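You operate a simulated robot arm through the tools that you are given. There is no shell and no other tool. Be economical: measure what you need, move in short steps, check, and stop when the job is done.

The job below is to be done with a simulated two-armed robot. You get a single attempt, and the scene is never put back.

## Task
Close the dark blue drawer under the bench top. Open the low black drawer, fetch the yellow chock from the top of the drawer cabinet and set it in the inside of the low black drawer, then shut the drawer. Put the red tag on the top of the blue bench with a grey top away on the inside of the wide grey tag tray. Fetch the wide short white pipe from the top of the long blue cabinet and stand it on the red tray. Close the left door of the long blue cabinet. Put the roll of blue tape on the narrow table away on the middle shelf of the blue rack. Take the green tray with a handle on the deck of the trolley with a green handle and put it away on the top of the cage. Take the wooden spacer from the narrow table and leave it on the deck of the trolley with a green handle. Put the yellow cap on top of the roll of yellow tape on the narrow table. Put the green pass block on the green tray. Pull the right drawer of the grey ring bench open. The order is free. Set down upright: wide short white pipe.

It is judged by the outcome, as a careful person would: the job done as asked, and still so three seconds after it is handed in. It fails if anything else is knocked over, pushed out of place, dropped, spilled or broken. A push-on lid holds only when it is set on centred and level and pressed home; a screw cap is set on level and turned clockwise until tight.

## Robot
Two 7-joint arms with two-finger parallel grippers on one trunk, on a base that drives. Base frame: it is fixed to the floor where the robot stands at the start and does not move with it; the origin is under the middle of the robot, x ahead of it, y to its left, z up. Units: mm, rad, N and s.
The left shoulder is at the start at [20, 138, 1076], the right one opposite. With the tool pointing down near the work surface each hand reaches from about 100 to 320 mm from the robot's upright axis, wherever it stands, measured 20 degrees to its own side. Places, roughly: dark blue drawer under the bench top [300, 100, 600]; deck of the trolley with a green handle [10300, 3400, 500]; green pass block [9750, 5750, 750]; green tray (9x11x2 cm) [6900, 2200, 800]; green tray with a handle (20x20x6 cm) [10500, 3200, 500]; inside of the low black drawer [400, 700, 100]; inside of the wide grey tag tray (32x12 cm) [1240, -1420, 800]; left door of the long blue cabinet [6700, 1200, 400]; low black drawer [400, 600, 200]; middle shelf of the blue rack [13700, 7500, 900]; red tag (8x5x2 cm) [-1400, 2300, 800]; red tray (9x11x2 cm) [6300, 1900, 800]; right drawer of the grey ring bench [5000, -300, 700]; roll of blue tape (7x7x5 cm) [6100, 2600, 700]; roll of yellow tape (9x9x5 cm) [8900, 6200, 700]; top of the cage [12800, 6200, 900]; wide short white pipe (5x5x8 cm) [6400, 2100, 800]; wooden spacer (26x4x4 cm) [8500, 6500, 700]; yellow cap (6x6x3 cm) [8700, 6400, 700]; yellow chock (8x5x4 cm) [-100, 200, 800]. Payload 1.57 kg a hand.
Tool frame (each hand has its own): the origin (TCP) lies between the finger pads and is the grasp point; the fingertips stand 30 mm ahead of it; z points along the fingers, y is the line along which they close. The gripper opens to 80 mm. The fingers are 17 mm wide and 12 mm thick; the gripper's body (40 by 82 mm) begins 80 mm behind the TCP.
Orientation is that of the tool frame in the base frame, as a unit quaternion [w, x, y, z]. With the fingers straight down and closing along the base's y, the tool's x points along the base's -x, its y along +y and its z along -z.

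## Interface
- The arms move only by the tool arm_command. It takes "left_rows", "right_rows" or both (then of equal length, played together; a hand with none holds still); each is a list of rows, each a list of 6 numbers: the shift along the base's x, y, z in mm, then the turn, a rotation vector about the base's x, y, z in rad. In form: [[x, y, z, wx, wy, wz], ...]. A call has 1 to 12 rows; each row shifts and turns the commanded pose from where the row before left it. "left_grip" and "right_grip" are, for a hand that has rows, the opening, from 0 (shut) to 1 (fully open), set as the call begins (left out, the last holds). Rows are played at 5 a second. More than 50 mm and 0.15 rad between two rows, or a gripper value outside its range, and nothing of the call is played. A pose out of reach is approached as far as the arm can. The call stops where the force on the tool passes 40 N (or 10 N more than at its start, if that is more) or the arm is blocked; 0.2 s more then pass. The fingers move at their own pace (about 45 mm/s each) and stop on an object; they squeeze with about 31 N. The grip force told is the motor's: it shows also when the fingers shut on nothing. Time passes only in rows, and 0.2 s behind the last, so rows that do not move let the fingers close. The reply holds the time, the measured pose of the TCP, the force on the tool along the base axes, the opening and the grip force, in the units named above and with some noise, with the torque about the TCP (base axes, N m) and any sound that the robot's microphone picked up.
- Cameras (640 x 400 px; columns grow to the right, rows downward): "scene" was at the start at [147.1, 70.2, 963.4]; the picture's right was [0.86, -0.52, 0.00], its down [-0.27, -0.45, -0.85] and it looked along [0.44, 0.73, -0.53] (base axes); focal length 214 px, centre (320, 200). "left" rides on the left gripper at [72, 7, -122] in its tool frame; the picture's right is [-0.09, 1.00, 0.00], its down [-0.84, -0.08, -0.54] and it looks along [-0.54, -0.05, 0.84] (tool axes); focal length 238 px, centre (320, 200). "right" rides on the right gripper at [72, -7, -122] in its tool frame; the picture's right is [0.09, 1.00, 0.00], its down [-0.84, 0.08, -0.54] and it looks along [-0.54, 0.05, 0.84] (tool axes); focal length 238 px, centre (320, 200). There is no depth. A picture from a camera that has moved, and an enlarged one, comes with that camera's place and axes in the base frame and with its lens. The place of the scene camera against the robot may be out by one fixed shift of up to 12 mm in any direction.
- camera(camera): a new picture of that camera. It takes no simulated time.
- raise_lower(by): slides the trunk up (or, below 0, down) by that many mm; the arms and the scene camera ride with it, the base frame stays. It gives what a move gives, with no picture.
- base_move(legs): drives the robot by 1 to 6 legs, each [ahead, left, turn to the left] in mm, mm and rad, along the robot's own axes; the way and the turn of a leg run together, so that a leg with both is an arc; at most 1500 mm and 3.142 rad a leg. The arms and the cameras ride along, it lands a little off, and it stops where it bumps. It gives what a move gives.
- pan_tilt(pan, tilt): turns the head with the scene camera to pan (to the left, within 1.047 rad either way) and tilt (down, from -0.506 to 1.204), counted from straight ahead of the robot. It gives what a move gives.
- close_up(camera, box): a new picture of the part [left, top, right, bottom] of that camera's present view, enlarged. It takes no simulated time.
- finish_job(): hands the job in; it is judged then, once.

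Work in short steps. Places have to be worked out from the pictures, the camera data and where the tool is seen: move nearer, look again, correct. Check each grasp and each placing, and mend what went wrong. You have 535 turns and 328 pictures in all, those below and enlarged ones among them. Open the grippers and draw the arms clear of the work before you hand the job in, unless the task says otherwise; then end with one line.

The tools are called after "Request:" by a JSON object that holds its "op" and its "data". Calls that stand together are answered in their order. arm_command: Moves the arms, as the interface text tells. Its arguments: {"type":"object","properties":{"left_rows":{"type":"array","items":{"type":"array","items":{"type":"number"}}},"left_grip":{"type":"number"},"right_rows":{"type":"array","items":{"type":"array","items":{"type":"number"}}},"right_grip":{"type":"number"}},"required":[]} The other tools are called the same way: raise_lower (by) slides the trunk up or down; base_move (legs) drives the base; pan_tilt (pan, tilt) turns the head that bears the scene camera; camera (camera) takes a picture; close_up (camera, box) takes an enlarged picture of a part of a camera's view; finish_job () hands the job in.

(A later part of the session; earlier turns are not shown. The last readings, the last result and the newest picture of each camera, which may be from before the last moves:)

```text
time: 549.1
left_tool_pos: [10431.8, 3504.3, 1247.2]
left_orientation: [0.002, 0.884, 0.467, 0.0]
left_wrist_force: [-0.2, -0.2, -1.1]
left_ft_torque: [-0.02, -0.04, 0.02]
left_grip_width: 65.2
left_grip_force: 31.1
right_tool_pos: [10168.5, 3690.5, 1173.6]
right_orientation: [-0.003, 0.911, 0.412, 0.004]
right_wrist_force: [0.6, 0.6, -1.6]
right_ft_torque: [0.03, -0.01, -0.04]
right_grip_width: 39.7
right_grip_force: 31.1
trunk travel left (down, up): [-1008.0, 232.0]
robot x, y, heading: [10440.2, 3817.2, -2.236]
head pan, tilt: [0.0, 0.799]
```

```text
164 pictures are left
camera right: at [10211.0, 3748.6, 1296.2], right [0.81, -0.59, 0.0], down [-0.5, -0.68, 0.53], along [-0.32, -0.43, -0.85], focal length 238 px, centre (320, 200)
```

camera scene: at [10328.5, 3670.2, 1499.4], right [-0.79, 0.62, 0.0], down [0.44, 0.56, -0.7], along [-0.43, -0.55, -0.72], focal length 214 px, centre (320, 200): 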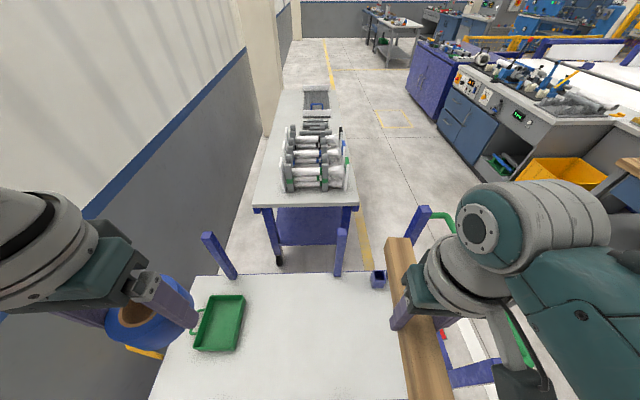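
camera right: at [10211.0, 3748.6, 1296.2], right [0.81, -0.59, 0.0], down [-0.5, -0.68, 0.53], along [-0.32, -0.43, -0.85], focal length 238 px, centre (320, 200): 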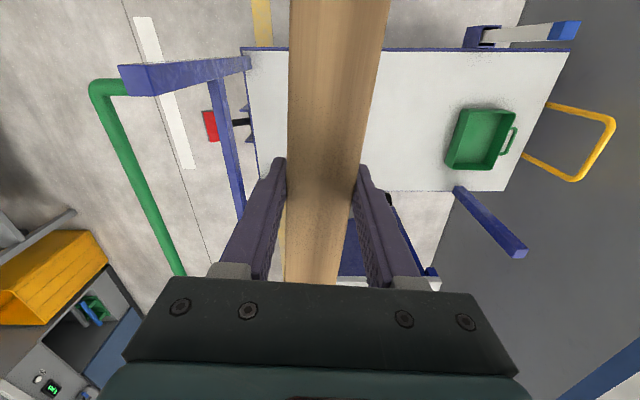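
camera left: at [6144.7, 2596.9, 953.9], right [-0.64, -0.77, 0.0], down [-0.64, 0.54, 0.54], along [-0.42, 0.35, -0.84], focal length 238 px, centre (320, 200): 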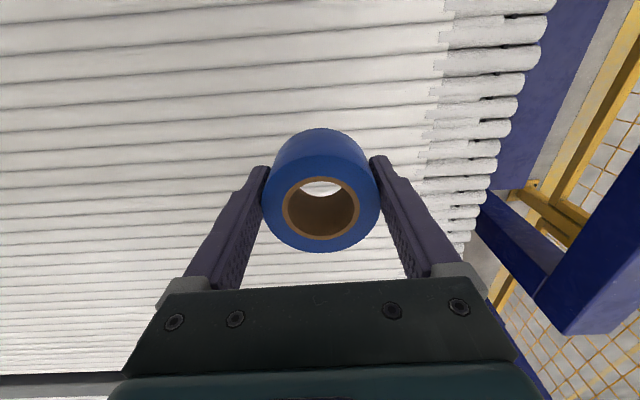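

Good overview. Spacer target: deck centre-front area [10140,3520]. Move over and lower.

Request:
{"op": "base_move", "data": {"legs": [[150, 83, 0]]}}

Request:
{"op": "raise_lower", "data": {"by": -400}}

Request:
{"op": "camera", "data": {"camera": "right"}}

Request:
{"op": "camera", "data": {"camera": "left"}}

```text
time: 550.6
left_tool_pos: [10404.2, 3335.6, 1247.4]
left_orientation: [0.003, 0.884, 0.467, 0.0]
left_wrist_force: [0.5, -0.1, -1.6]
left_ft_torque: [0.0, -0.01, -0.02]
left_grip_width: 65.1
left_grip_force: 31.1
right_tool_pos: [10141.4, 3522.2, 1174.6]
right_orientation: [-0.003, 0.912, 0.411, 0.004]
right_wrist_force: [-0.3, -0.4, -1.8]
right_ft_torque: [0.03, -0.04, -0.01]
right_grip_width: 39.3
right_grip_force: 31.4
trunk travel left (down, up): [-1008.0, 232.0]
robot x, y, heading: [10412.7, 3653.0, -2.234]
head pan, tilt: [0.0, 0.799]
```

```text
time: 554.4
left_tool_pos: [10404.7, 3336.4, 847.7]
left_orientation: [0.001, 0.884, 0.467, 0.001]
left_wrist_force: [0.2, 0.1, -1.7]
left_ft_torque: [0.02, -0.03, -0.02]
left_grip_width: 65.4
left_grip_force: 31.1
right_tool_pos: [10142.1, 3523.0, 773.6]
right_orientation: [-0.003, 0.912, 0.41, 0.004]
right_wrist_force: [-0.5, -0.4, -2.1]
right_ft_torque: [-0.01, -0.01, 0.0]
right_grip_width: 39.4
right_grip_force: 30.8
trunk travel left (down, up): [-608.0, 632.0]
robot x, y, heading: [10412.5, 3652.5, -2.234]
head pan, tilt: [0.0, 0.799]
```

```text
163 pictures are left
camera right: at [10184.3, 3580.0, 896.1], right [0.81, -0.59, 0.0], down [-0.5, -0.68, 0.53], along [-0.32, -0.43, -0.85], focal length 238 px, centre (320, 200)
```

right: 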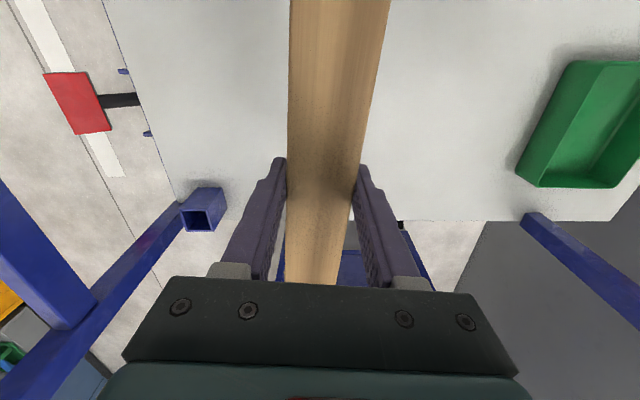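

```text
162 pictures are left
camera left: at [10450.1, 3391.7, 969.3], right [0.77, -0.64, 0.0], down [-0.54, -0.65, 0.54], along [-0.34, -0.42, -0.84], focal length 238 px, centre (320, 200)
```

left: 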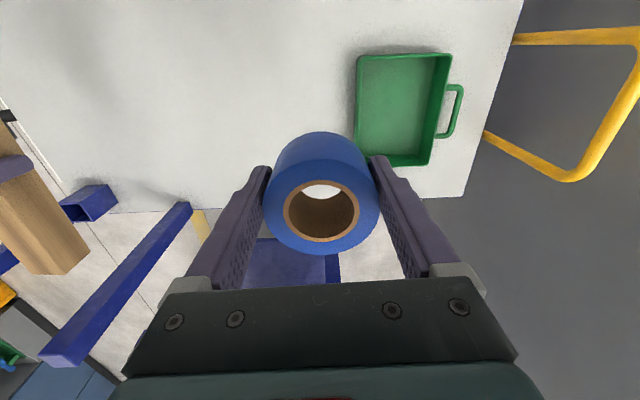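

Clear. Lower further, then place with the arm.

Request:
{"op": "raise_lower", "data": {"by": -125}}

Request:
{"op": "arm_command", "data": {"right_rows": [[0, 0, -30, 0, 0, 0], [0, 0, -30, 0, 0, 0], [0, 0, -20, 0, 0, 0]]}}

Request:
{"op": "camera", "data": {"camera": "right"}}

```text
time: 556.0
left_tool_pos: [10404.8, 3336.2, 721.6]
left_orientation: [0.001, 0.884, 0.467, 0.0]
left_wrist_force: [0.6, -0.3, -2.3]
left_ft_torque: [0.02, 0.03, -0.02]
left_grip_width: 65.7
left_grip_force: 31.3
right_tool_pos: [10142.1, 3522.3, 649.9]
right_orientation: [-0.004, 0.912, 0.411, 0.004]
right_wrist_force: [0.5, 0.2, -1.7]
right_ft_torque: [0.01, -0.01, -0.02]
right_grip_width: 39.2
right_grip_force: 31.0
trunk travel left (down, up): [-483.0, 757.0]
robot x, y, heading: [10412.7, 3651.9, -2.236]
head pan, tilt: [0.0, 0.799]
```

```text
time: 556.8
left_tool_pos: [10404.7, 3335.8, 722.2]
left_orientation: [0.002, 0.884, 0.467, 0.0]
left_wrist_force: [0.1, 0.0, -1.1]
left_ft_torque: [0.0, 0.04, 0.01]
left_grip_width: 65.2
left_grip_force: 31.1
right_tool_pos: [10143.0, 3523.0, 567.2]
right_orientation: [-0.004, 0.912, 0.411, 0.004]
right_wrist_force: [-0.1, -0.2, -2.2]
right_ft_torque: [0.0, -0.01, 0.03]
right_grip_width: 39.5
right_grip_force: 30.8
trunk travel left (down, up): [-483.0, 757.0]
robot x, y, heading: [10412.6, 3649.6, -2.228]
head pan, tilt: [0.0, 0.799]
```

```text
161 pictures are left
camera right: at [10186.2, 3580.6, 689.8], right [0.81, -0.59, 0.0], down [-0.5, -0.68, 0.53], along [-0.32, -0.43, -0.84], focal length 238 px, centre (320, 200)
```

right: 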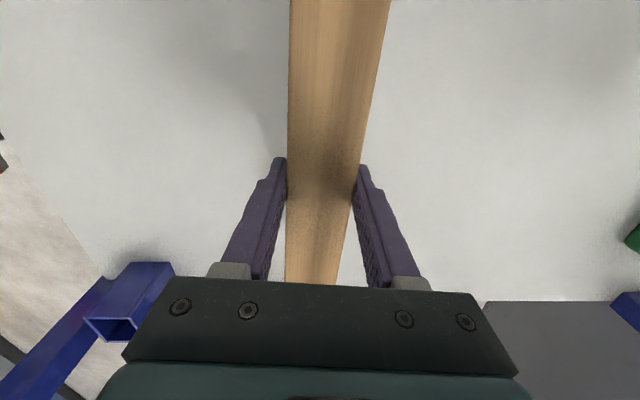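

Request:
{"op": "arm_command", "data": {"right_rows": [[0, 0, -10, 0, 0, 0], [0, 0, -7, 0, 0, 0], [0, 0, -6, 0, 0, 0], [0, 0, -5, 0, 0, 0], [0, 0, -5, 0, 0, 0]]}}

```text
time: 558.0
left_tool_pos: [10406.0, 3335.1, 722.9]
left_orientation: [0.002, 0.884, 0.467, -0.001]
left_wrist_force: [0.5, -0.4, -0.3]
left_ft_torque: [0.02, -0.06, 0.03]
left_grip_width: 65.3
left_grip_force: 31.1
right_tool_pos: [10142.8, 3523.0, 534.1]
right_orientation: [-0.003, 0.912, 0.411, 0.005]
right_wrist_force: [0.7, -0.8, -1.9]
right_ft_torque: [0.02, -0.02, 0.01]
right_grip_width: 39.5
right_grip_force: 31.0
trunk travel left (down, up): [-483.0, 757.0]
robot x, y, heading: [10414.4, 3649.3, -2.233]
head pan, tilt: [0.0, 0.799]
```

No contact yet; keep lowering slowly.

Request:
{"op": "arm_command", "data": {"right_rows": [[0, 0, -5, 0, 0, 0], [0, 0, -5, 0, 0, 0], [0, 0, -5, 0, 0, 0], [0, 0, -5, 0, 0, 0], [0, 0, -5, 0, 0, 0], [0, 0, -5, 0, 0, 0]]}}

```text
time: 559.4
left_tool_pos: [10405.1, 3336.9, 721.1]
left_orientation: [0.001, 0.884, 0.467, 0.0]
left_wrist_force: [0.4, -0.3, -0.3]
left_ft_torque: [0.02, 0.03, 0.0]
left_grip_width: 65.0
left_grip_force: 31.1
right_tool_pos: [10142.8, 3522.1, 512.5]
right_orientation: [-0.003, 0.912, 0.41, 0.004]
right_wrist_force: [-0.1, 1.3, -2.5]
right_ft_torque: [0.04, -0.03, 0.02]
right_grip_width: 39.5
right_grip_force: 31.1
right hand out of reach, approached as far as the arm can: row 6
trunk travel left (down, up): [-483.0, 757.0]
robot x, y, heading: [10413.4, 3649.3, -2.234]
head pan, tilt: [0.0, 0.799]
```

Lower the trunk a bit for more reach, compensating with the arm.

Request:
{"op": "arm_command", "data": {"right_rows": [[0, 0, 20, 0, 0, 0], [0, 0, 20, 0, 0, 0]]}}

Request:
{"op": "raise_lower", "data": {"by": -50}}

Request:
{"op": "arm_command", "data": {"right_rows": [[0, 0, -5, 0, 0, 0], [0, 0, -5, 0, 0, 0], [0, 0, -5, 0, 0, 0], [0, 0, -5, 0, 0, 0], [0, 0, -5, 0, 0, 0], [0, 0, -5, 0, 0, 0], [0, 0, -5, 0, 0, 0], [0, 0, -5, 0, 0, 0]]}}

Request:
{"op": "camera", "data": {"camera": "right"}}

```text
time: 560.0
left_tool_pos: [10404.0, 3336.4, 722.6]
left_orientation: [0.001, 0.884, 0.468, 0.001]
left_wrist_force: [0.1, 0.3, -1.8]
left_ft_torque: [0.01, -0.01, -0.01]
left_grip_width: 65.2
left_grip_force: 31.0
right_tool_pos: [10141.4, 3521.4, 553.4]
right_orientation: [-0.003, 0.911, 0.412, 0.006]
right_wrist_force: [-0.2, -0.1, -1.4]
right_ft_torque: [-0.01, 0.0, 0.03]
right_grip_width: 39.7
right_grip_force: 32.0
trunk travel left (down, up): [-483.0, 757.0]
robot x, y, heading: [10409.6, 3651.9, -2.239]
head pan, tilt: [0.0, 0.799]
```

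```text
time: 560.9
left_tool_pos: [10405.3, 3336.7, 671.8]
left_orientation: [0.002, 0.884, 0.467, 0.0]
left_wrist_force: [-0.9, 0.2, -1.1]
left_ft_torque: [-0.02, -0.01, 0.0]
left_grip_width: 65.1
left_grip_force: 31.6
right_tool_pos: [10141.5, 3520.7, 500.7]
right_orientation: [-0.003, 0.912, 0.41, 0.004]
right_wrist_force: [-0.4, -0.7, -1.8]
right_ft_torque: [0.05, -0.03, -0.01]
right_grip_width: 39.3
right_grip_force: 31.0
trunk travel left (down, up): [-433.0, 807.0]
robot x, y, heading: [10413.7, 3653.6, -2.231]
head pan, tilt: [0.0, 0.799]
```

```text
time: 561.5
left_tool_pos: [10404.7, 3338.6, 671.2]
left_orientation: [0.001, 0.884, 0.468, 0.0]
left_wrist_force: [-0.7, -0.4, -1.1]
left_ft_torque: [0.04, -0.02, -0.01]
left_grip_width: 65.4
left_grip_force: 31.2
right_tool_pos: [10141.9, 3521.0, 497.4]
right_orientation: [-0.003, 0.912, 0.411, 0.004]
right_wrist_force: [5.3, 7.3, 27.8]
right_ft_torque: [-0.58, 0.22, -0.02]
right_grip_width: 39.2
right_grip_force: 30.8
trunk travel left (down, up): [-433.0, 807.0]
robot x, y, heading: [10408.7, 3650.7, -2.235]
head pan, tilt: [0.0, 0.799]
stopped in row 2 (right hand): the force on the tool passed its limit at 55 N (the readings are from after the stop); the commanded pose is now the measured one
```

```text
160 pictures are left
camera right: at [10183.4, 3579.0, 617.6], right [0.81, -0.59, 0.0], down [-0.5, -0.68, 0.53], along [-0.31, -0.43, -0.85], focal length 238 px, centre (320, 200)
```

right: 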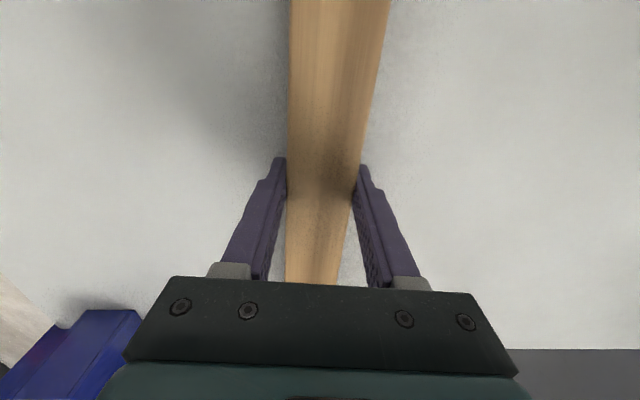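

Contact (deck ≈458). Release and lift.

Request:
{"op": "arm_command", "data": {"right_rows": [[0, 0, 0, 0, 0, 0], [0, 0, 0, 0, 0, 0], [0, 0, 0, 0, 0, 0], [0, 0, 0, 0, 0, 0]], "right_grip": 1}}

Request:
{"op": "arm_command", "data": {"right_rows": [[0, 0, 20, 0, 0, 0], [0, 0, 40, 0, 0, 0], [0, 0, 40, 0, 0, 0], [0, 0, 40, 0, 0, 0]]}}

Request:
{"op": "raise_lower", "data": {"by": 200}}

Request:
{"op": "camera", "data": {"camera": "right"}}

```text
time: 562.5
left_tool_pos: [10405.6, 3336.7, 671.7]
left_orientation: [0.002, 0.884, 0.467, 0.001]
left_wrist_force: [0.5, -0.3, -1.5]
left_ft_torque: [0.0, -0.04, -0.01]
left_grip_width: 65.5
left_grip_force: 31.1
right_tool_pos: [10142.9, 3519.1, 495.5]
right_orientation: [-0.001, 0.912, 0.411, 0.004]
right_wrist_force: [-0.3, -0.3, 0.0]
right_ft_torque: [0.0, -0.01, 0.02]
right_grip_width: 79.8
right_grip_force: 0.0
trunk travel left (down, up): [-433.0, 807.0]
robot x, y, heading: [10410.7, 3652.8, -2.233]
head pan, tilt: [0.0, 0.799]
```

```text
time: 563.5
left_tool_pos: [10405.8, 3335.8, 672.6]
left_orientation: [0.002, 0.884, 0.468, 0.0]
left_wrist_force: [-1.0, 0.6, -1.3]
left_ft_torque: [0.03, -0.02, 0.01]
left_grip_width: 65.4
left_grip_force: 31.2
right_tool_pos: [10141.0, 3521.6, 634.2]
right_orientation: [-0.002, 0.912, 0.41, 0.006]
right_wrist_force: [0.1, -0.9, 0.2]
right_ft_torque: [0.02, -0.01, 0.04]
right_grip_width: 79.8
right_grip_force: 0.0
trunk travel left (down, up): [-433.0, 807.0]
robot x, y, heading: [10411.2, 3648.9, -2.232]
head pan, tilt: [0.0, 0.799]
```

```text
time: 565.7
left_tool_pos: [10405.1, 3335.6, 873.0]
left_orientation: [0.002, 0.884, 0.468, 0.0]
left_wrist_force: [0.6, 0.0, -0.8]
left_ft_torque: [0.03, -0.02, 0.03]
left_grip_width: 65.2
left_grip_force: 31.6
right_tool_pos: [10142.7, 3521.7, 833.2]
right_orientation: [-0.002, 0.912, 0.411, 0.004]
right_wrist_force: [0.7, -0.2, 0.8]
right_ft_torque: [0.0, 0.0, -0.01]
right_grip_width: 80.0
right_grip_force: 0.0
trunk travel left (down, up): [-633.0, 607.0]
robot x, y, heading: [10412.4, 3651.5, -2.233]
head pan, tilt: [0.0, 0.799]
```

```text
159 pictures are left
camera right: at [10183.7, 3579.9, 954.9], right [0.81, -0.59, 0.0], down [-0.5, -0.68, 0.53], along [-0.31, -0.43, -0.85], focal length 238 px, centre (320, 200)
```

right: 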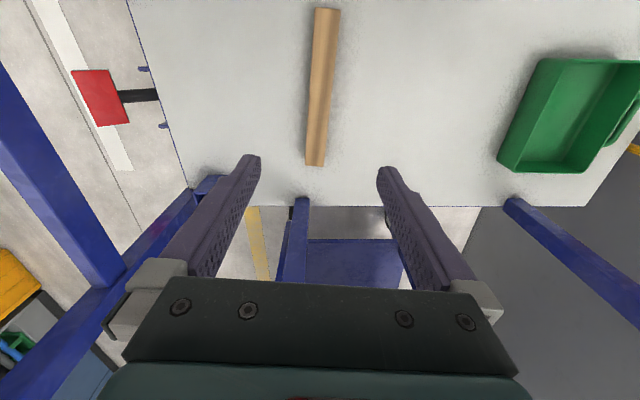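

Spacer is on the deck. The green tray box is ≈148 mm (n) × 195 mm (a), its walls graspable. I'll face the wall (+n) from over the deck and grip the tray's right wall with the right hand. Raise and reposition.

Request:
{"op": "raise_lower", "data": {"by": 260}}

Request:
{"op": "base_move", "data": {"legs": [[0, 0, 1.585], [0, -255, 0]]}}

Request:
{"op": "camera", "data": {"camera": "right"}}

```text
time: 568.3
left_tool_pos: [10404.4, 3335.4, 1131.7]
left_orientation: [0.003, 0.884, 0.467, 0.001]
left_wrist_force: [0.2, -0.3, -1.5]
left_ft_torque: [0.02, 0.01, 0.01]
left_grip_width: 65.3
left_grip_force: 30.7
right_tool_pos: [10141.7, 3522.2, 1093.3]
right_orientation: [-0.001, 0.912, 0.411, 0.005]
right_wrist_force: [-0.2, -0.9, 0.1]
right_ft_torque: [0.01, 0.03, -0.02]
right_grip_width: 79.8
right_grip_force: 0.0
trunk travel left (down, up): [-893.0, 347.0]
robot x, y, heading: [10408.8, 3650.9, -2.234]
head pan, tilt: [0.0, 0.799]
```

```text
time: 574.1
left_tool_pos: [10574.3, 3446.7, 1132.8]
left_orientation: [0.001, 0.28, 0.96, 0.002]
left_wrist_force: [-0.3, -0.2, -1.8]
left_ft_torque: [0.0, 0.02, 0.0]
left_grip_width: 65.3
left_grip_force: 31.1
right_tool_pos: [10396.4, 3177.2, 1094.1]
right_orientation: [-0.004, 0.338, 0.941, 0.002]
right_wrist_force: [0.2, -0.1, 0.3]
right_ft_torque: [-0.01, 0.03, 0.02]
right_grip_width: 80.1
right_grip_force: 0.0
trunk travel left (down, up): [-893.0, 347.0]
robot x, y, heading: [10257.7, 3444.0, -0.627]
head pan, tilt: [0.0, 0.799]
```

```text
158 pictures are left
camera right: at [10339.3, 3217.5, 1214.9], right [0.56, 0.83, 0.0], down [0.7, -0.48, 0.53], along [0.44, -0.3, -0.85], focal length 238 px, centre (320, 200)
```

right: 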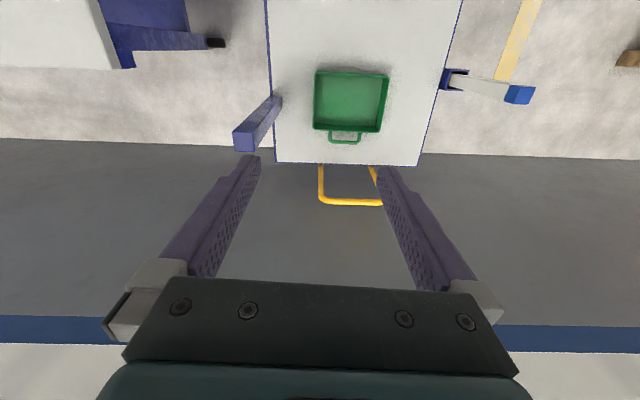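

Tray right wall centre ≈[10430,3138]. Shift and lower.

Request:
{"op": "base_move", "data": {"legs": [[45, -13, 0]]}}

Request:
{"op": "raise_lower", "data": {"by": -400}}

Request:
{"op": "camera", "data": {"camera": "right"}}

```text
time: 575.0
left_tool_pos: [10602.8, 3409.4, 1131.8]
left_orientation: [0.002, 0.279, 0.96, 0.001]
left_wrist_force: [-0.2, 0.2, -0.9]
left_ft_torque: [0.0, 0.0, -0.01]
left_grip_width: 65.3
left_grip_force: 31.5
right_tool_pos: [10426.7, 3139.6, 1093.4]
right_orientation: [-0.004, 0.339, 0.941, 0.003]
right_wrist_force: [-0.1, -0.2, -0.4]
right_ft_torque: [-0.01, 0.01, -0.03]
right_grip_width: 80.0
right_grip_force: 0.0
trunk travel left (down, up): [-893.0, 347.0]
robot x, y, heading: [10286.2, 3407.3, -0.629]
head pan, tilt: [0.0, 0.799]
```

```text
time: 578.8
left_tool_pos: [10602.7, 3409.2, 732.1]
left_orientation: [0.002, 0.279, 0.96, 0.002]
left_wrist_force: [0.1, -0.6, -1.0]
left_ft_torque: [0.0, 0.03, -0.01]
left_grip_width: 65.2
left_grip_force: 31.0
right_tool_pos: [10424.8, 3140.8, 692.0]
right_orientation: [-0.005, 0.339, 0.941, 0.002]
right_wrist_force: [0.0, -0.3, -0.2]
right_ft_torque: [0.0, 0.01, 0.01]
right_grip_width: 79.9
right_grip_force: 0.0
trunk travel left (down, up): [-493.0, 747.0]
robot x, y, heading: [10285.8, 3405.5, -0.632]
head pan, tilt: [0.0, 0.799]
```

```text
157 pictures are left
camera right: at [10367.3, 3180.8, 814.9], right [0.56, 0.83, 0.0], down [0.7, -0.48, 0.53], along [0.44, -0.3, -0.85], focal length 238 px, centre (320, 200)
```

right: 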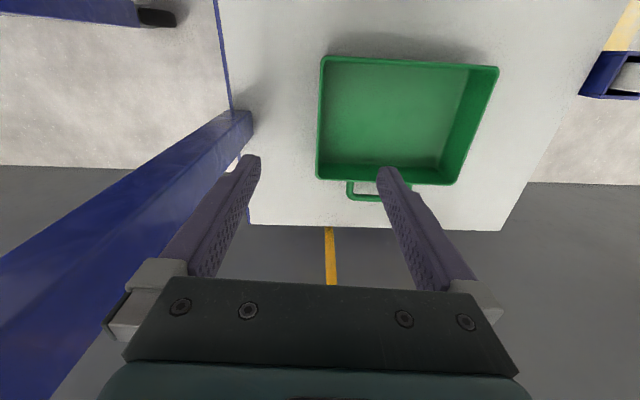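

Well aligned. Raise the left arm for clearance, lower the trunk, and descend straddling the wall.

Request:
{"op": "arm_command", "data": {"left_rows": [[0, 0, 30, 0, 0, 0], [0, 0, 30, 0, 0, 0], [0, 0, 30, 0, 0, 0]], "right_rows": [[4, -3, -20, 0, 0, 0.046], [4, -3, -20, 0, 0, 0], [0, 0, -20, 0, 0, 0]]}}

Request:
{"op": "raise_lower", "data": {"by": -90}}

Request:
{"op": "camera", "data": {"camera": "right"}}

```text
time: 579.6
left_tool_pos: [10602.5, 3409.6, 822.3]
left_orientation: [0.001, 0.279, 0.96, 0.003]
left_wrist_force: [1.0, 0.2, -0.8]
left_ft_torque: [0.01, 0.01, 0.02]
left_grip_width: 65.1
left_grip_force: 31.1
right_tool_pos: [10434.2, 3134.9, 634.1]
right_orientation: [-0.003, 0.316, 0.949, 0.002]
right_wrist_force: [0.8, -1.0, 0.2]
right_ft_torque: [0.01, 0.03, -0.02]
right_grip_width: 80.3
right_grip_force: 0.0
trunk travel left (down, up): [-493.0, 747.0]
robot x, y, heading: [10287.7, 3403.3, -0.63]
head pan, tilt: [0.0, 0.799]
```

```text
time: 580.9
left_tool_pos: [10603.2, 3408.5, 732.2]
left_orientation: [0.001, 0.279, 0.96, 0.001]
left_wrist_force: [0.4, -0.4, -1.5]
left_ft_torque: [0.02, -0.01, -0.02]
left_grip_width: 65.5
left_grip_force: 31.0
right_tool_pos: [10432.7, 3135.0, 543.9]
right_orientation: [-0.005, 0.317, 0.948, 0.003]
right_wrist_force: [0.0, -0.7, 0.0]
right_ft_torque: [0.0, 0.01, -0.03]
right_grip_width: 80.0
right_grip_force: 0.0
trunk travel left (down, up): [-403.0, 837.0]
robot x, y, heading: [10286.0, 3409.8, -0.627]
head pan, tilt: [0.0, 0.799]
```

```text
156 pictures are left
camera right: at [10372.9, 3172.6, 665.3], right [0.52, 0.85, 0.0], down [0.72, -0.44, 0.53], along [0.46, -0.28, -0.85], focal length 238 px, centre (320, 200)
```

right: 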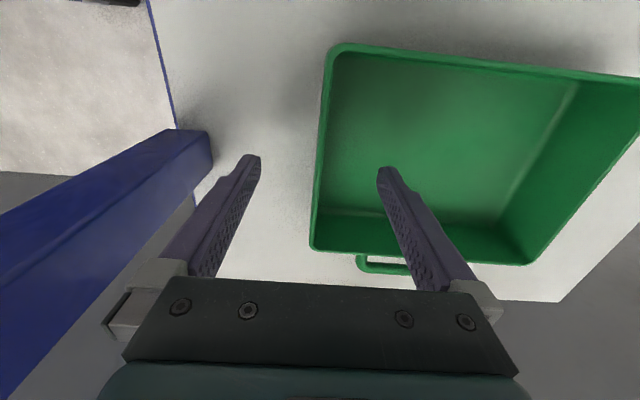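

Fingers straddle the wall. Descend and close.

Request:
{"op": "arm_command", "data": {"right_rows": [[0, 0, -15, 0, 0, 0], [0, 0, -15, 0, 0, 0], [0, 0, -10, 0, 0, 0]]}}

Request:
{"op": "arm_command", "data": {"right_rows": [[0, 0, 0, 0, 0, 0], [0, 0, 0, 0, 0, 0], [0, 0, 0, 0, 0, 0], [0, 0, 0, 0, 0, 0], [0, 0, 0, 0, 0, 0], [0, 0, 0, 0, 0, 0]], "right_grip": 0}}

Request:
{"op": "camera", "data": {"camera": "right"}}

```text
time: 581.7
left_tool_pos: [10602.6, 3408.2, 732.8]
left_orientation: [0.001, 0.278, 0.96, 0.002]
left_wrist_force: [0.1, 0.7, -1.3]
left_ft_torque: [0.0, 0.04, -0.01]
left_grip_width: 65.2
left_grip_force: 31.2
right_tool_pos: [10433.2, 3134.9, 502.6]
right_orientation: [-0.004, 0.316, 0.949, 0.003]
right_wrist_force: [0.1, -0.7, -0.1]
right_ft_torque: [0.0, 0.01, -0.02]
right_grip_width: 80.4
right_grip_force: 0.1
trunk travel left (down, up): [-403.0, 837.0]
robot x, y, heading: [10287.8, 3405.1, -0.628]
head pan, tilt: [0.0, 0.799]
```

```text
time: 583.1
left_tool_pos: [10602.9, 3408.2, 732.4]
left_orientation: [0.002, 0.279, 0.96, 0.001]
left_wrist_force: [0.1, 0.5, -1.0]
left_ft_torque: [-0.01, 0.03, -0.01]
left_grip_width: 65.2
left_grip_force: 31.4
right_tool_pos: [10433.1, 3133.7, 503.1]
right_orientation: [-0.005, 0.317, 0.948, 0.002]
right_wrist_force: [0.3, -0.7, -0.1]
right_ft_torque: [-0.16, 0.04, -0.07]
right_grip_width: 3.8
right_grip_force: 24.5
trunk travel left (down, up): [-403.0, 837.0]
robot x, y, heading: [10289.2, 3406.2, -0.627]
head pan, tilt: [0.0, 0.799]
```

```text
155 pictures are left
camera right: at [10372.4, 3171.8, 624.7], right [0.52, 0.85, 0.0], down [0.72, -0.44, 0.53], along [0.46, -0.28, -0.85], focal length 238 px, centre (320, 200)
```

right: 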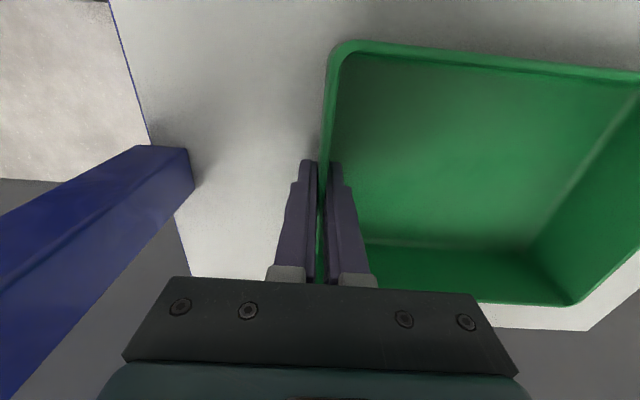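

Gripped (wall 3.8 mm). Lift slightly and look for droop.

Request:
{"op": "arm_command", "data": {"right_rows": [[0, 0, 8, 0, 0, 0], [0, 0, 12, 0, 0, 0], [0, 0, 20, 0, 0, 0], [0, 0, 0, 0, 0, 0]]}}

Request:
{"op": "camera", "data": {"camera": "right"}}

Request:
{"op": "camera", "data": {"camera": "scene"}}

```text
time: 584.1
left_tool_pos: [10602.8, 3409.1, 732.3]
left_orientation: [0.001, 0.28, 0.96, 0.001]
left_wrist_force: [0.1, 0.0, -1.5]
left_ft_torque: [0.01, 0.02, -0.01]
left_grip_width: 65.1
left_grip_force: 30.9
right_tool_pos: [10431.6, 3135.6, 545.2]
right_orientation: [-0.005, 0.317, 0.949, 0.003]
right_wrist_force: [-0.4, 1.0, -2.9]
right_ft_torque: [-0.17, 0.14, 0.04]
right_grip_width: 3.8
right_grip_force: 24.4
trunk travel left (down, up): [-403.0, 837.0]
robot x, y, heading: [10289.7, 3404.8, -0.632]
head pan, tilt: [0.0, 0.799]
```

```text
154 pictures are left
camera right: at [10372.0, 3172.8, 666.2], right [0.52, 0.85, 0.0], down [0.72, -0.44, 0.53], along [0.46, -0.28, -0.85], focal length 238 px, centre (320, 200)
```

right: 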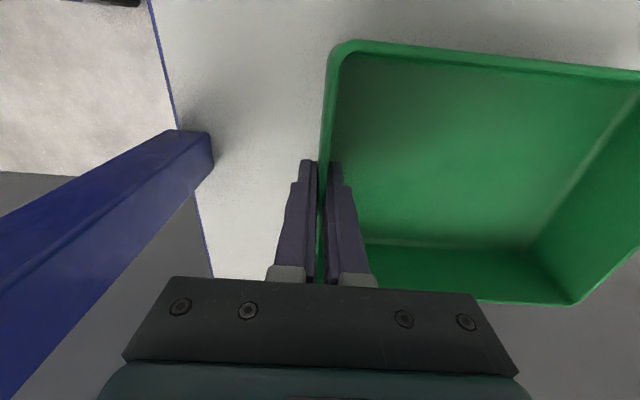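

```text
153 pictures are left
camera scene: at [10435.2, 3293.3, 894.3], right [-0.59, -0.81, 0.0], down [-0.58, 0.42, -0.7], along [0.56, -0.41, -0.72], focal length 214 px, centre (320, 200)
```

scene: 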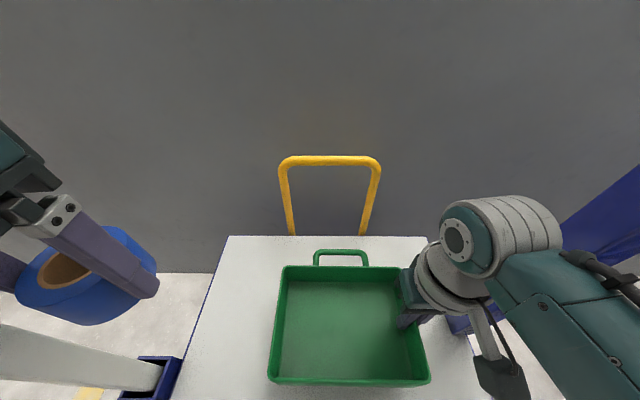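

Tray hangs level in one hand (~0.25 kg). Raise high, back out, and head along the lane toward the cage.

Request:
{"op": "raise_lower", "data": {"by": 400}}

Request:
{"op": "raise_lower", "data": {"by": 160}}

Request:
{"op": "base_move", "data": {"legs": [[-600, 0, 0], [-500, 0, 0], [0, 0, 1.55], [1300, 0, 0], [1300, 0, 0]]}}

Request:
{"op": "pan_tilt", "data": {"pan": -0.4, "tilt": 0.5}}

Request:
{"op": "camera", "data": {"camera": "scene"}}

```text
time: 587.9
left_tool_pos: [10602.4, 3408.2, 1132.6]
left_orientation: [0.001, 0.279, 0.96, 0.001]
left_wrist_force: [0.1, -0.2, -1.1]
left_ft_torque: [0.01, -0.02, 0.01]
left_grip_width: 65.5
left_grip_force: 30.5
right_tool_pos: [10432.2, 3135.7, 944.8]
right_orientation: [-0.004, 0.317, 0.949, 0.002]
right_wrist_force: [0.2, 1.1, -2.6]
right_ft_torque: [-0.15, 0.11, 0.04]
right_grip_width: 3.6
right_grip_force: 24.3
trunk travel left (down, up): [-803.0, 437.0]
robot x, y, heading: [10289.3, 3407.1, -0.63]
head pan, tilt: [0.0, 0.799]
```

```text
time: 589.7
left_tool_pos: [10602.9, 3407.0, 1292.7]
left_orientation: [0.001, 0.279, 0.96, 0.002]
left_wrist_force: [0.4, 0.5, -0.9]
left_ft_torque: [0.0, 0.0, 0.0]
left_grip_width: 65.4
left_grip_force: 31.4
right_tool_pos: [10433.0, 3134.9, 1104.0]
right_orientation: [-0.005, 0.316, 0.949, 0.002]
right_wrist_force: [-0.4, -0.5, -2.5]
right_ft_torque: [-0.18, 0.13, -0.02]
right_grip_width: 3.9
right_grip_force: 24.9
trunk travel left (down, up): [-963.0, 277.0]
robot x, y, heading: [10285.4, 3406.8, -0.629]
head pan, tilt: [0.0, 0.799]
```

```text
time: 611.7
left_tool_pos: [11062.6, 6398.3, 1292.1]
left_orientation: [0.0, -0.459, 0.888, 0.002]
left_wrist_force: [0.1, 1.1, -1.1]
left_ft_torque: [-0.04, 0.02, 0.01]
left_grip_width: 65.5
left_grip_force: 31.2
right_tool_pos: [11327.6, 6214.1, 1104.5]
right_orientation: [-0.005, -0.424, 0.906, -0.002]
right_wrist_force: [-0.7, -0.6, -1.9]
right_ft_torque: [-0.12, -0.14, -0.04]
right_grip_width: 4.1
right_grip_force: 24.3
trunk travel left (down, up): [-963.0, 277.0]
robot x, y, heading: [11049.1, 6086.0, 0.889]
head pan, tilt: [0.0, 0.799]
```

```text
time: 612.6
left_tool_pos: [11063.2, 6399.3, 1291.7]
left_orientation: [0.0, -0.458, 0.889, 0.002]
left_wrist_force: [0.8, 0.2, -0.6]
left_ft_torque: [0.01, 0.0, 0.0]
left_grip_width: 65.3
left_grip_force: 31.3
right_tool_pos: [11328.4, 6213.4, 1103.5]
right_orientation: [-0.005, -0.423, 0.906, -0.002]
right_wrist_force: [0.7, -1.0, -2.2]
right_ft_torque: [-0.14, -0.17, -0.03]
right_grip_width: 3.9
right_grip_force: 24.6
trunk travel left (down, up): [-963.0, 277.0]
robot x, y, heading: [11048.4, 6085.5, 0.887]
head pan, tilt: [-0.4, 0.499]
```

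```text
152 pictures are left
camera scene: at [11193.5, 6197.3, 1480.3], right [0.47, -0.88, 0.0], down [-0.42, -0.23, -0.88], along [0.77, 0.41, -0.48], focal length 214 px, centre (320, 200)
```

scene: 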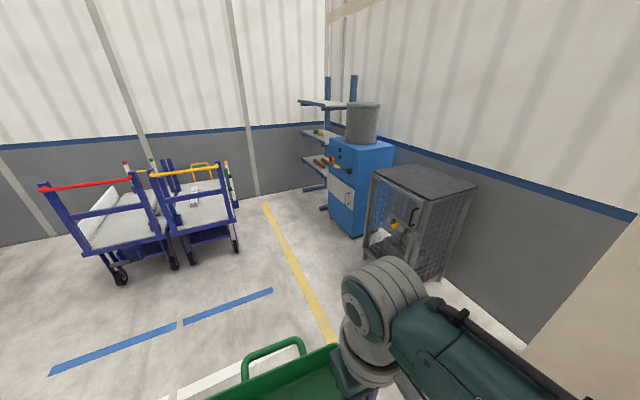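

Cage top centre ≈[12740,6219]; blue rack behind the blue machine. Move up, turn to face the cage.

Request:
{"op": "base_move", "data": {"legs": [[550, 0, 0], [0, 0, -1.54], [0, 560, 0], [600, 0, 0]]}}

Request:
{"op": "pan_tilt", "data": {"pan": 0.0, "tilt": 0.7}}

Request:
{"op": "camera", "data": {"camera": "scene"}}

```text
time: 625.4
left_tool_pos: [12538.6, 6621.2, 1290.4]
left_orientation: [0.0, 0.284, 0.959, 0.002]
left_wrist_force: [-0.5, -0.3, -1.0]
left_ft_torque: [0.02, -0.03, -0.02]
left_grip_width: 65.3
left_grip_force: 31.0
right_tool_pos: [12365.6, 6349.0, 1104.9]
right_orientation: [-0.004, 0.321, 0.947, 0.002]
right_wrist_force: [0.2, -0.2, -2.0]
right_ft_torque: [-0.18, 0.12, -0.01]
right_grip_width: 3.8
right_grip_force: 24.4
trunk travel left (down, up): [-963.0, 277.0]
robot x, y, heading: [12223.0, 6620.7, -0.637]
head pan, tilt: [-0.4, 0.499]
```

```text
time: 626.3
left_tool_pos: [12539.0, 6621.2, 1291.8]
left_orientation: [0.001, 0.283, 0.959, 0.001]
left_wrist_force: [0.3, -0.3, -1.2]
left_ft_torque: [0.05, 0.02, -0.01]
left_grip_width: 65.4
left_grip_force: 31.0
right_tool_pos: [12365.1, 6349.5, 1104.5]
right_orientation: [-0.005, 0.321, 0.947, 0.003]
right_wrist_force: [0.1, -0.7, -2.5]
right_ft_torque: [-0.17, 0.14, -0.01]
right_grip_width: 3.6
right_grip_force: 24.6
trunk travel left (down, up): [-963.0, 277.0]
robot x, y, heading: [12224.2, 6621.0, -0.639]
head pan, tilt: [0.0, 0.7]
```

```text
151 pictures are left
camera scene: at [12373.9, 6504.5, 1462.6], right [-0.6, -0.8, 0.0], down [-0.52, 0.38, -0.77], along [0.61, -0.46, -0.64], focal length 214 px, centre (320, 200)
```

scene: 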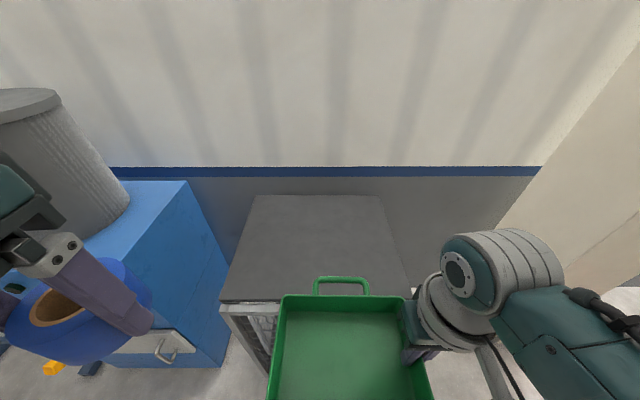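

Tuck the left hand inward/back away from the drum, then drive forward over the cage top.

Request:
{"op": "arm_command", "data": {"left_rows": [[-20, -6, 0, 0, 0, 0], [-30, -7, 0, 0, 0, 0], [-30, -7, 0, 0, 0, 0]]}}

Request:
{"op": "base_move", "data": {"legs": [[370, -15, 0]]}}

Request:
{"op": "camera", "data": {"camera": "scene"}}

Request:
{"op": "camera", "data": {"camera": "right"}}

```text
time: 627.1
left_tool_pos: [12458.0, 6600.9, 1291.8]
left_orientation: [0.001, 0.283, 0.959, 0.002]
left_wrist_force: [0.7, 0.2, -2.0]
left_ft_torque: [0.03, 0.0, -0.01]
left_grip_width: 65.3
left_grip_force: 31.2
right_tool_pos: [12366.6, 6349.8, 1103.9]
right_orientation: [-0.005, 0.321, 0.947, 0.002]
right_wrist_force: [-0.4, -0.6, -1.5]
right_ft_torque: [-0.16, 0.13, -0.03]
right_grip_width: 3.7
right_grip_force: 24.8
trunk travel left (down, up): [-963.0, 277.0]
robot x, y, heading: [12224.6, 6622.3, -0.638]
head pan, tilt: [0.0, 0.7]
```

```text
time: 629.4
left_tool_pos: [12740.9, 6376.0, 1292.3]
left_orientation: [0.0, 0.279, 0.96, 0.002]
left_wrist_force: [-0.6, 0.6, -1.7]
left_ft_torque: [0.03, 0.0, 0.02]
left_grip_width: 65.3
left_grip_force: 31.3
right_tool_pos: [12649.5, 6124.5, 1103.6]
right_orientation: [-0.004, 0.319, 0.948, 0.003]
right_wrist_force: [-0.4, -0.1, -1.7]
right_ft_torque: [-0.16, 0.1, 0.0]
right_grip_width: 3.6
right_grip_force: 24.9
trunk travel left (down, up): [-963.0, 277.0]
robot x, y, heading: [12504.5, 6395.3, -0.634]
head pan, tilt: [0.0, 0.7]
```

```text
150 pictures are left
camera scene: at [12656.0, 6280.2, 1462.6], right [-0.59, -0.81, 0.0], down [-0.52, 0.38, -0.76], along [0.62, -0.45, -0.64], focal length 214 px, centre (320, 200)
```

scene: 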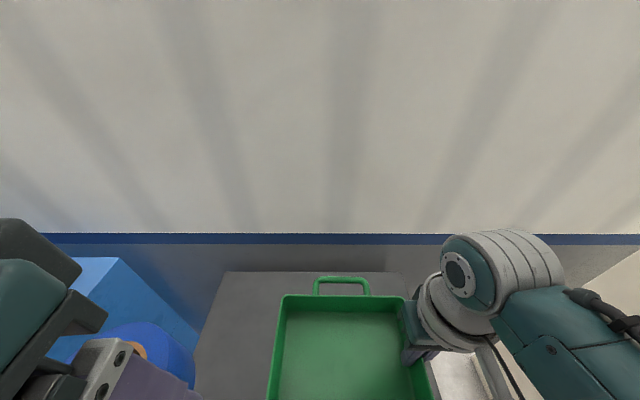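

```text
149 pictures are left
camera right: at [12588.8, 6162.5, 1225.8], right [0.53, 0.85, 0.0], down [0.72, -0.45, 0.53], along [0.45, -0.28, -0.85], focal length 238 px, centre (320, 200)
```

right: 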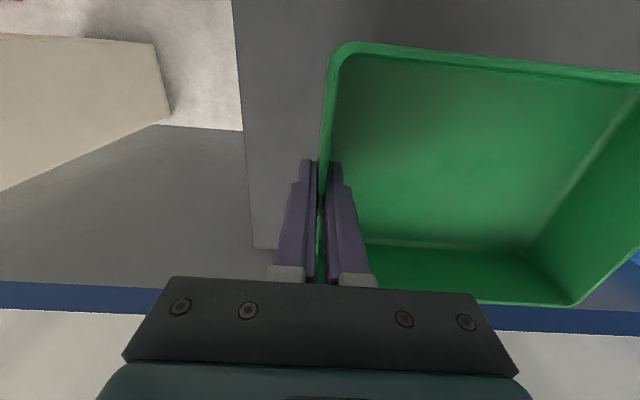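

Positioned over the cage top. Lower with trunk then arm to contact.

Request:
{"op": "raise_lower", "data": {"by": -130}}

Request:
{"op": "arm_command", "data": {"right_rows": [[0, 0, -8, 0, 0, 0], [0, 0, -6, 0, 0, 0], [0, 0, -5, 0, 0, 0], [0, 0, -5, 0, 0, 0], [0, 0, -5, 0, 0, 0], [0, 0, -5, 0, 0, 0], [0, 0, -5, 0, 0, 0], [0, 0, -5, 0, 0, 0]]}}

Request:
{"op": "camera", "data": {"camera": "scene"}}

```text
time: 631.0
left_tool_pos: [12740.8, 6377.4, 1161.5]
left_orientation: [0.001, 0.28, 0.96, 0.001]
left_wrist_force: [0.2, -0.4, -0.9]
left_ft_torque: [0.04, 0.04, -0.01]
left_grip_width: 65.2
left_grip_force: 31.2
right_tool_pos: [12648.8, 6125.6, 974.6]
right_orientation: [-0.005, 0.318, 0.948, 0.002]
right_wrist_force: [0.3, -0.8, -2.1]
right_ft_torque: [-0.14, 0.16, -0.01]
right_grip_width: 3.8
right_grip_force: 24.6
trunk travel left (down, up): [-833.0, 407.0]
robot x, y, heading: [12506.2, 6393.4, -0.626]
head pan, tilt: [0.0, 0.7]
```

```text
time: 632.8
left_tool_pos: [12740.4, 6376.7, 1162.7]
left_orientation: [0.001, 0.28, 0.96, 0.001]
left_wrist_force: [-0.8, 0.2, -1.4]
left_ft_torque: [-0.01, 0.0, -0.03]
left_grip_width: 65.2
left_grip_force: 30.9
right_tool_pos: [12651.0, 6123.3, 931.8]
right_orientation: [-0.002, 0.318, 0.948, 0.003]
right_wrist_force: [-1.4, 0.7, 20.7]
right_ft_torque: [-0.22, 0.09, 0.02]
right_grip_width: 3.7
right_grip_force: 24.8
trunk travel left (down, up): [-833.0, 407.0]
robot x, y, heading: [12507.6, 6397.4, -0.63]
head pan, tilt: [0.0, 0.7]
```

```text
148 pictures are left
camera scene: at [12656.4, 6279.6, 1333.0], right [-0.59, -0.81, 0.0], down [-0.52, 0.38, -0.77], along [0.62, -0.45, -0.64], focal length 214 px, centre (320, 200)
```

scene: 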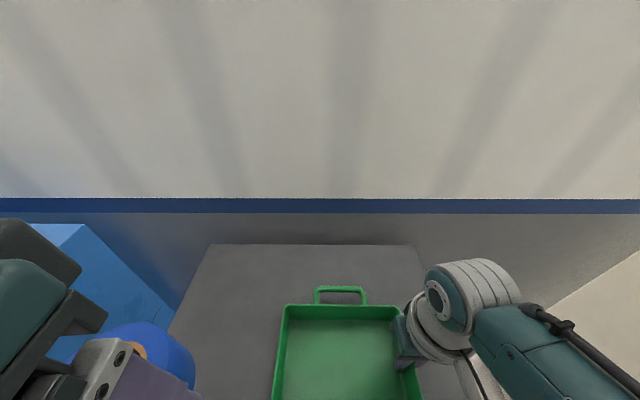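

Contact (~21 N). Release and lift straight up.

Request:
{"op": "arm_command", "data": {"right_rows": [[0, 0, 2, 0, 0, 0], [0, 0, 0, 0, 0, 0], [0, 0, 0, 0, 0, 0]], "right_grip": 0.6}}

Request:
{"op": "arm_command", "data": {"right_rows": [[0, 0, 20, 0, 0, 0], [0, 0, 40, 0, 0, 0], [0, 0, 40, 0, 0, 0]]}}

Request:
{"op": "raise_lower", "data": {"by": 200}}

Request:
{"op": "camera", "data": {"camera": "right"}}

```text
time: 633.6
left_tool_pos: [12740.1, 6377.8, 1162.1]
left_orientation: [0.002, 0.279, 0.96, 0.002]
left_wrist_force: [-0.6, -0.6, -0.8]
left_ft_torque: [-0.01, 0.03, 0.0]
left_grip_width: 65.4
left_grip_force: 31.1
right_tool_pos: [12649.5, 6125.1, 933.0]
right_orientation: [-0.005, 0.318, 0.948, 0.003]
right_wrist_force: [-0.2, -0.4, 0.9]
right_ft_torque: [-0.01, 0.03, 0.01]
right_grip_width: 48.1
right_grip_force: 0.0
trunk travel left (down, up): [-833.0, 407.0]
robot x, y, heading: [12507.3, 6397.5, -0.632]
head pan, tilt: [0.0, 0.7]
```

```text
time: 634.4
left_tool_pos: [12739.9, 6377.9, 1163.0]
left_orientation: [0.002, 0.28, 0.96, 0.001]
left_wrist_force: [0.2, 0.0, -1.1]
left_ft_torque: [-0.01, 0.01, -0.01]
left_grip_width: 65.3
left_grip_force: 30.6
right_tool_pos: [12648.3, 6124.8, 1030.8]
right_orientation: [-0.006, 0.317, 0.948, 0.002]
right_wrist_force: [-0.5, -0.6, 0.4]
right_ft_torque: [-0.02, -0.03, 0.03]
right_grip_width: 48.1
right_grip_force: 0.1
trunk travel left (down, up): [-833.0, 407.0]
robot x, y, heading: [12505.8, 6397.1, -0.641]
head pan, tilt: [0.0, 0.7]
```

```text
time: 636.5
left_tool_pos: [12741.0, 6376.7, 1361.9]
left_orientation: [0.002, 0.28, 0.96, 0.001]
left_wrist_force: [-0.2, -0.5, -1.0]
left_ft_torque: [-0.03, -0.01, 0.01]
left_grip_width: 65.4
left_grip_force: 30.7
right_tool_pos: [12647.6, 6123.5, 1229.9]
right_orientation: [-0.005, 0.318, 0.948, 0.003]
right_wrist_force: [0.3, -0.3, 0.0]
right_ft_torque: [0.02, -0.01, 0.01]
right_grip_width: 47.8
right_grip_force: 0.0
trunk travel left (down, up): [-1033.0, 207.0]
robot x, y, heading: [12507.8, 6396.1, -0.634]
head pan, tilt: [0.0, 0.7]
```

```text
147 pictures are left
camera right: at [12587.9, 6161.4, 1352.3], right [0.53, 0.85, 0.0], down [0.72, -0.45, 0.53], along [0.45, -0.28, -0.85], focal length 238 px, centre (320, 200)
```

right: 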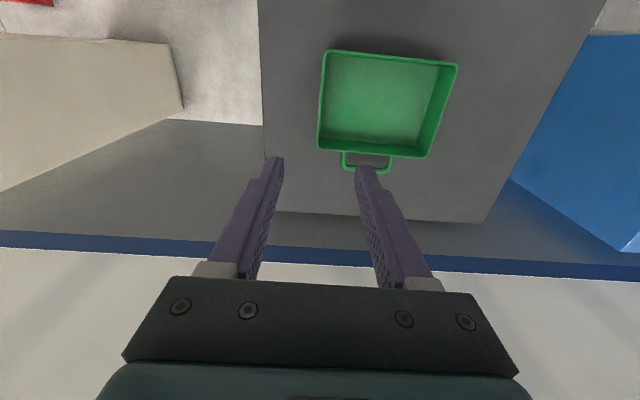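

Tray is on the cage. Now back out and go left to the blue rack with the tape.

Request:
{"op": "base_move", "data": {"legs": [[-680, 0, -0.015], [0, 700, 0], [0, 450, 0]]}}

Request:
{"op": "pan_tilt", "data": {"pan": 0.2, "tilt": 0.5}}

Request:
{"op": "camera", "data": {"camera": "scene"}}

```text
time: 646.1
left_tool_pos: [12879.5, 7714.9, 1362.1]
left_orientation: [0.0, 0.28, 0.96, 0.002]
left_wrist_force: [-0.9, -0.3, -1.6]
left_ft_torque: [0.05, 0.01, -0.03]
left_grip_width: 65.3
left_grip_force: 30.9
right_tool_pos: [12785.4, 7460.3, 1230.8]
right_orientation: [-0.005, 0.317, 0.948, 0.002]
right_wrist_force: [-0.2, 1.1, -0.1]
right_ft_torque: [0.01, -0.01, 0.01]
right_grip_width: 48.0
right_grip_force: 0.1
trunk travel left (down, up): [-1033.0, 207.0]
robot x, y, heading: [12645.1, 7731.0, -0.632]
head pan, tilt: [0.0, 0.7]
```

```text
time: 646.8
left_tool_pos: [12879.2, 7715.1, 1361.2]
left_orientation: [0.0, 0.28, 0.96, 0.001]
left_wrist_force: [0.5, 0.5, -0.4]
left_ft_torque: [0.03, 0.02, -0.02]
left_grip_width: 65.2
left_grip_force: 31.1
right_tool_pos: [12787.3, 7460.5, 1230.5]
right_orientation: [-0.004, 0.318, 0.948, 0.002]
right_wrist_force: [0.4, -0.3, -0.4]
right_ft_torque: [-0.03, 0.04, -0.02]
right_grip_width: 47.8
right_grip_force: 0.1
trunk travel left (down, up): [-1033.0, 207.0]
robot x, y, heading: [12644.1, 7731.9, -0.631]
head pan, tilt: [0.201, 0.499]
```

```text
146 pictures are left
camera scene: at [12808.2, 7629.4, 1550.3], right [-0.42, -0.91, 0.0], down [-0.44, 0.2, -0.88], along [0.8, -0.37, -0.48], focal length 214 px, centre (320, 200)
```

scene: 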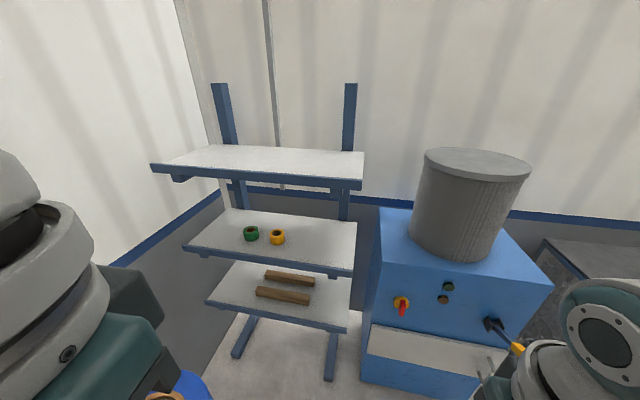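

The middle shelf holds green and yellow rolls; there's room to their right (target ≈[13434,7362], z≈900), but the top shelf overhangs (~1270). Retract the right hand, move closer and measure.

Request:
{"op": "arm_command", "data": {"right_rows": [[-24, 18, 20, 0, 0, 0], [-24, 18, 20, 0, 0, 0], [-24, 18, 20, 0, 0, 0], [-24, 18, 0, 0, 0, 0]], "right_grip": 0}}

Request:
{"op": "base_move", "data": {"legs": [[0, 50, -0.015], [280, 0, 0]]}}

Request:
{"op": "raise_lower", "data": {"by": -250}}

Request:
{"op": "pan_tilt", "data": {"pan": 0.2, "tilt": 0.3}}

Request:
{"op": "camera", "data": {"camera": "scene"}}

```text
time: 647.8
left_tool_pos: [12878.3, 7714.4, 1362.3]
left_orientation: [0.001, 0.279, 0.96, 0.002]
left_wrist_force: [-0.4, -0.3, -1.3]
left_ft_torque: [0.02, 0.04, 0.01]
left_grip_width: 65.3
left_grip_force: 31.4
right_tool_pos: [12690.0, 7526.6, 1291.5]
right_orientation: [-0.004, 0.316, 0.949, -0.008]
right_wrist_force: [-0.6, -0.1, -0.2]
right_ft_torque: [-0.01, 0.0, 0.03]
right_grip_width: 0.0
right_grip_force: 22.1
trunk travel left (down, up): [-1033.0, 207.0]
robot x, y, heading: [12648.0, 7732.6, -0.631]
head pan, tilt: [0.201, 0.499]
```

```text
time: 650.3
left_tool_pos: [13136.8, 7579.7, 1360.8]
left_orientation: [0.001, 0.287, 0.958, 0.001]
left_wrist_force: [-0.2, -1.2, -1.6]
left_ft_torque: [-0.01, 0.0, 0.01]
left_grip_width: 65.3
left_grip_force: 31.1
right_tool_pos: [12942.4, 7399.6, 1290.7]
right_orientation: [-0.008, 0.32, 0.947, -0.005]
right_wrist_force: [-0.9, 0.0, 0.4]
right_ft_torque: [0.03, -0.04, 0.0]
right_grip_width: 0.0
right_grip_force: 21.3
trunk travel left (down, up): [-1033.0, 207.0]
robot x, y, heading: [12903.9, 7605.6, -0.649]
head pan, tilt: [0.201, 0.499]
```

```text
time: 652.9
left_tool_pos: [13135.3, 7582.0, 1112.0]
left_orientation: [0.0, 0.286, 0.958, 0.002]
left_wrist_force: [-0.3, 0.4, -1.7]
left_ft_torque: [0.03, 0.0, -0.01]
left_grip_width: 65.3
left_grip_force: 31.2
right_tool_pos: [12941.9, 7398.0, 1039.0]
right_orientation: [-0.008, 0.319, 0.948, -0.008]
right_wrist_force: [-0.3, -0.6, 0.1]
right_ft_torque: [0.0, 0.0, -0.03]
right_grip_width: 0.0
right_grip_force: 21.8
trunk travel left (down, up): [-783.0, 457.0]
robot x, y, heading: [12900.8, 7603.8, -0.646]
head pan, tilt: [0.201, 0.499]
```

```text
time: 653.6
left_tool_pos: [13135.6, 7580.3, 1112.1]
left_orientation: [0.0, 0.287, 0.958, 0.002]
left_wrist_force: [0.7, -1.0, -1.7]
left_ft_torque: [-0.01, 0.01, -0.01]
left_grip_width: 65.3
left_grip_force: 31.2
right_tool_pos: [12942.1, 7396.9, 1039.6]
right_orientation: [-0.009, 0.319, 0.948, -0.009]
right_wrist_force: [-0.7, -0.2, -0.6]
right_ft_torque: [0.01, -0.03, 0.01]
right_grip_width: 0.0
right_grip_force: 22.1
trunk travel left (down, up): [-783.0, 457.0]
robot x, y, heading: [12902.0, 7603.5, -0.643]
head pan, tilt: [0.201, 0.3]
```

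```text
145 pictures are left
camera scene: at [13066.6, 7495.3, 1318.7], right [-0.43, -0.9, 0.0], down [-0.27, 0.13, -0.96], along [0.86, -0.41, -0.3], focal length 214 px, centre (320, 200)
```

scene: 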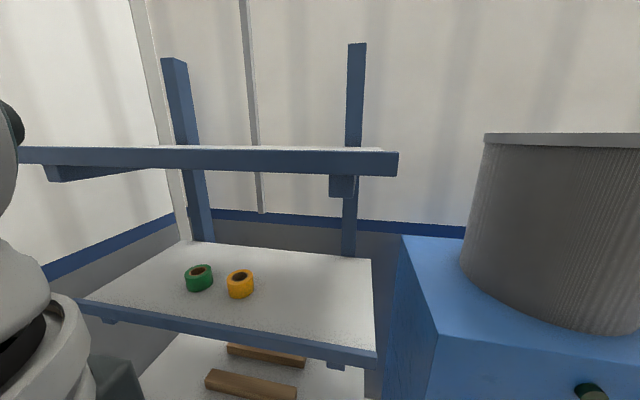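

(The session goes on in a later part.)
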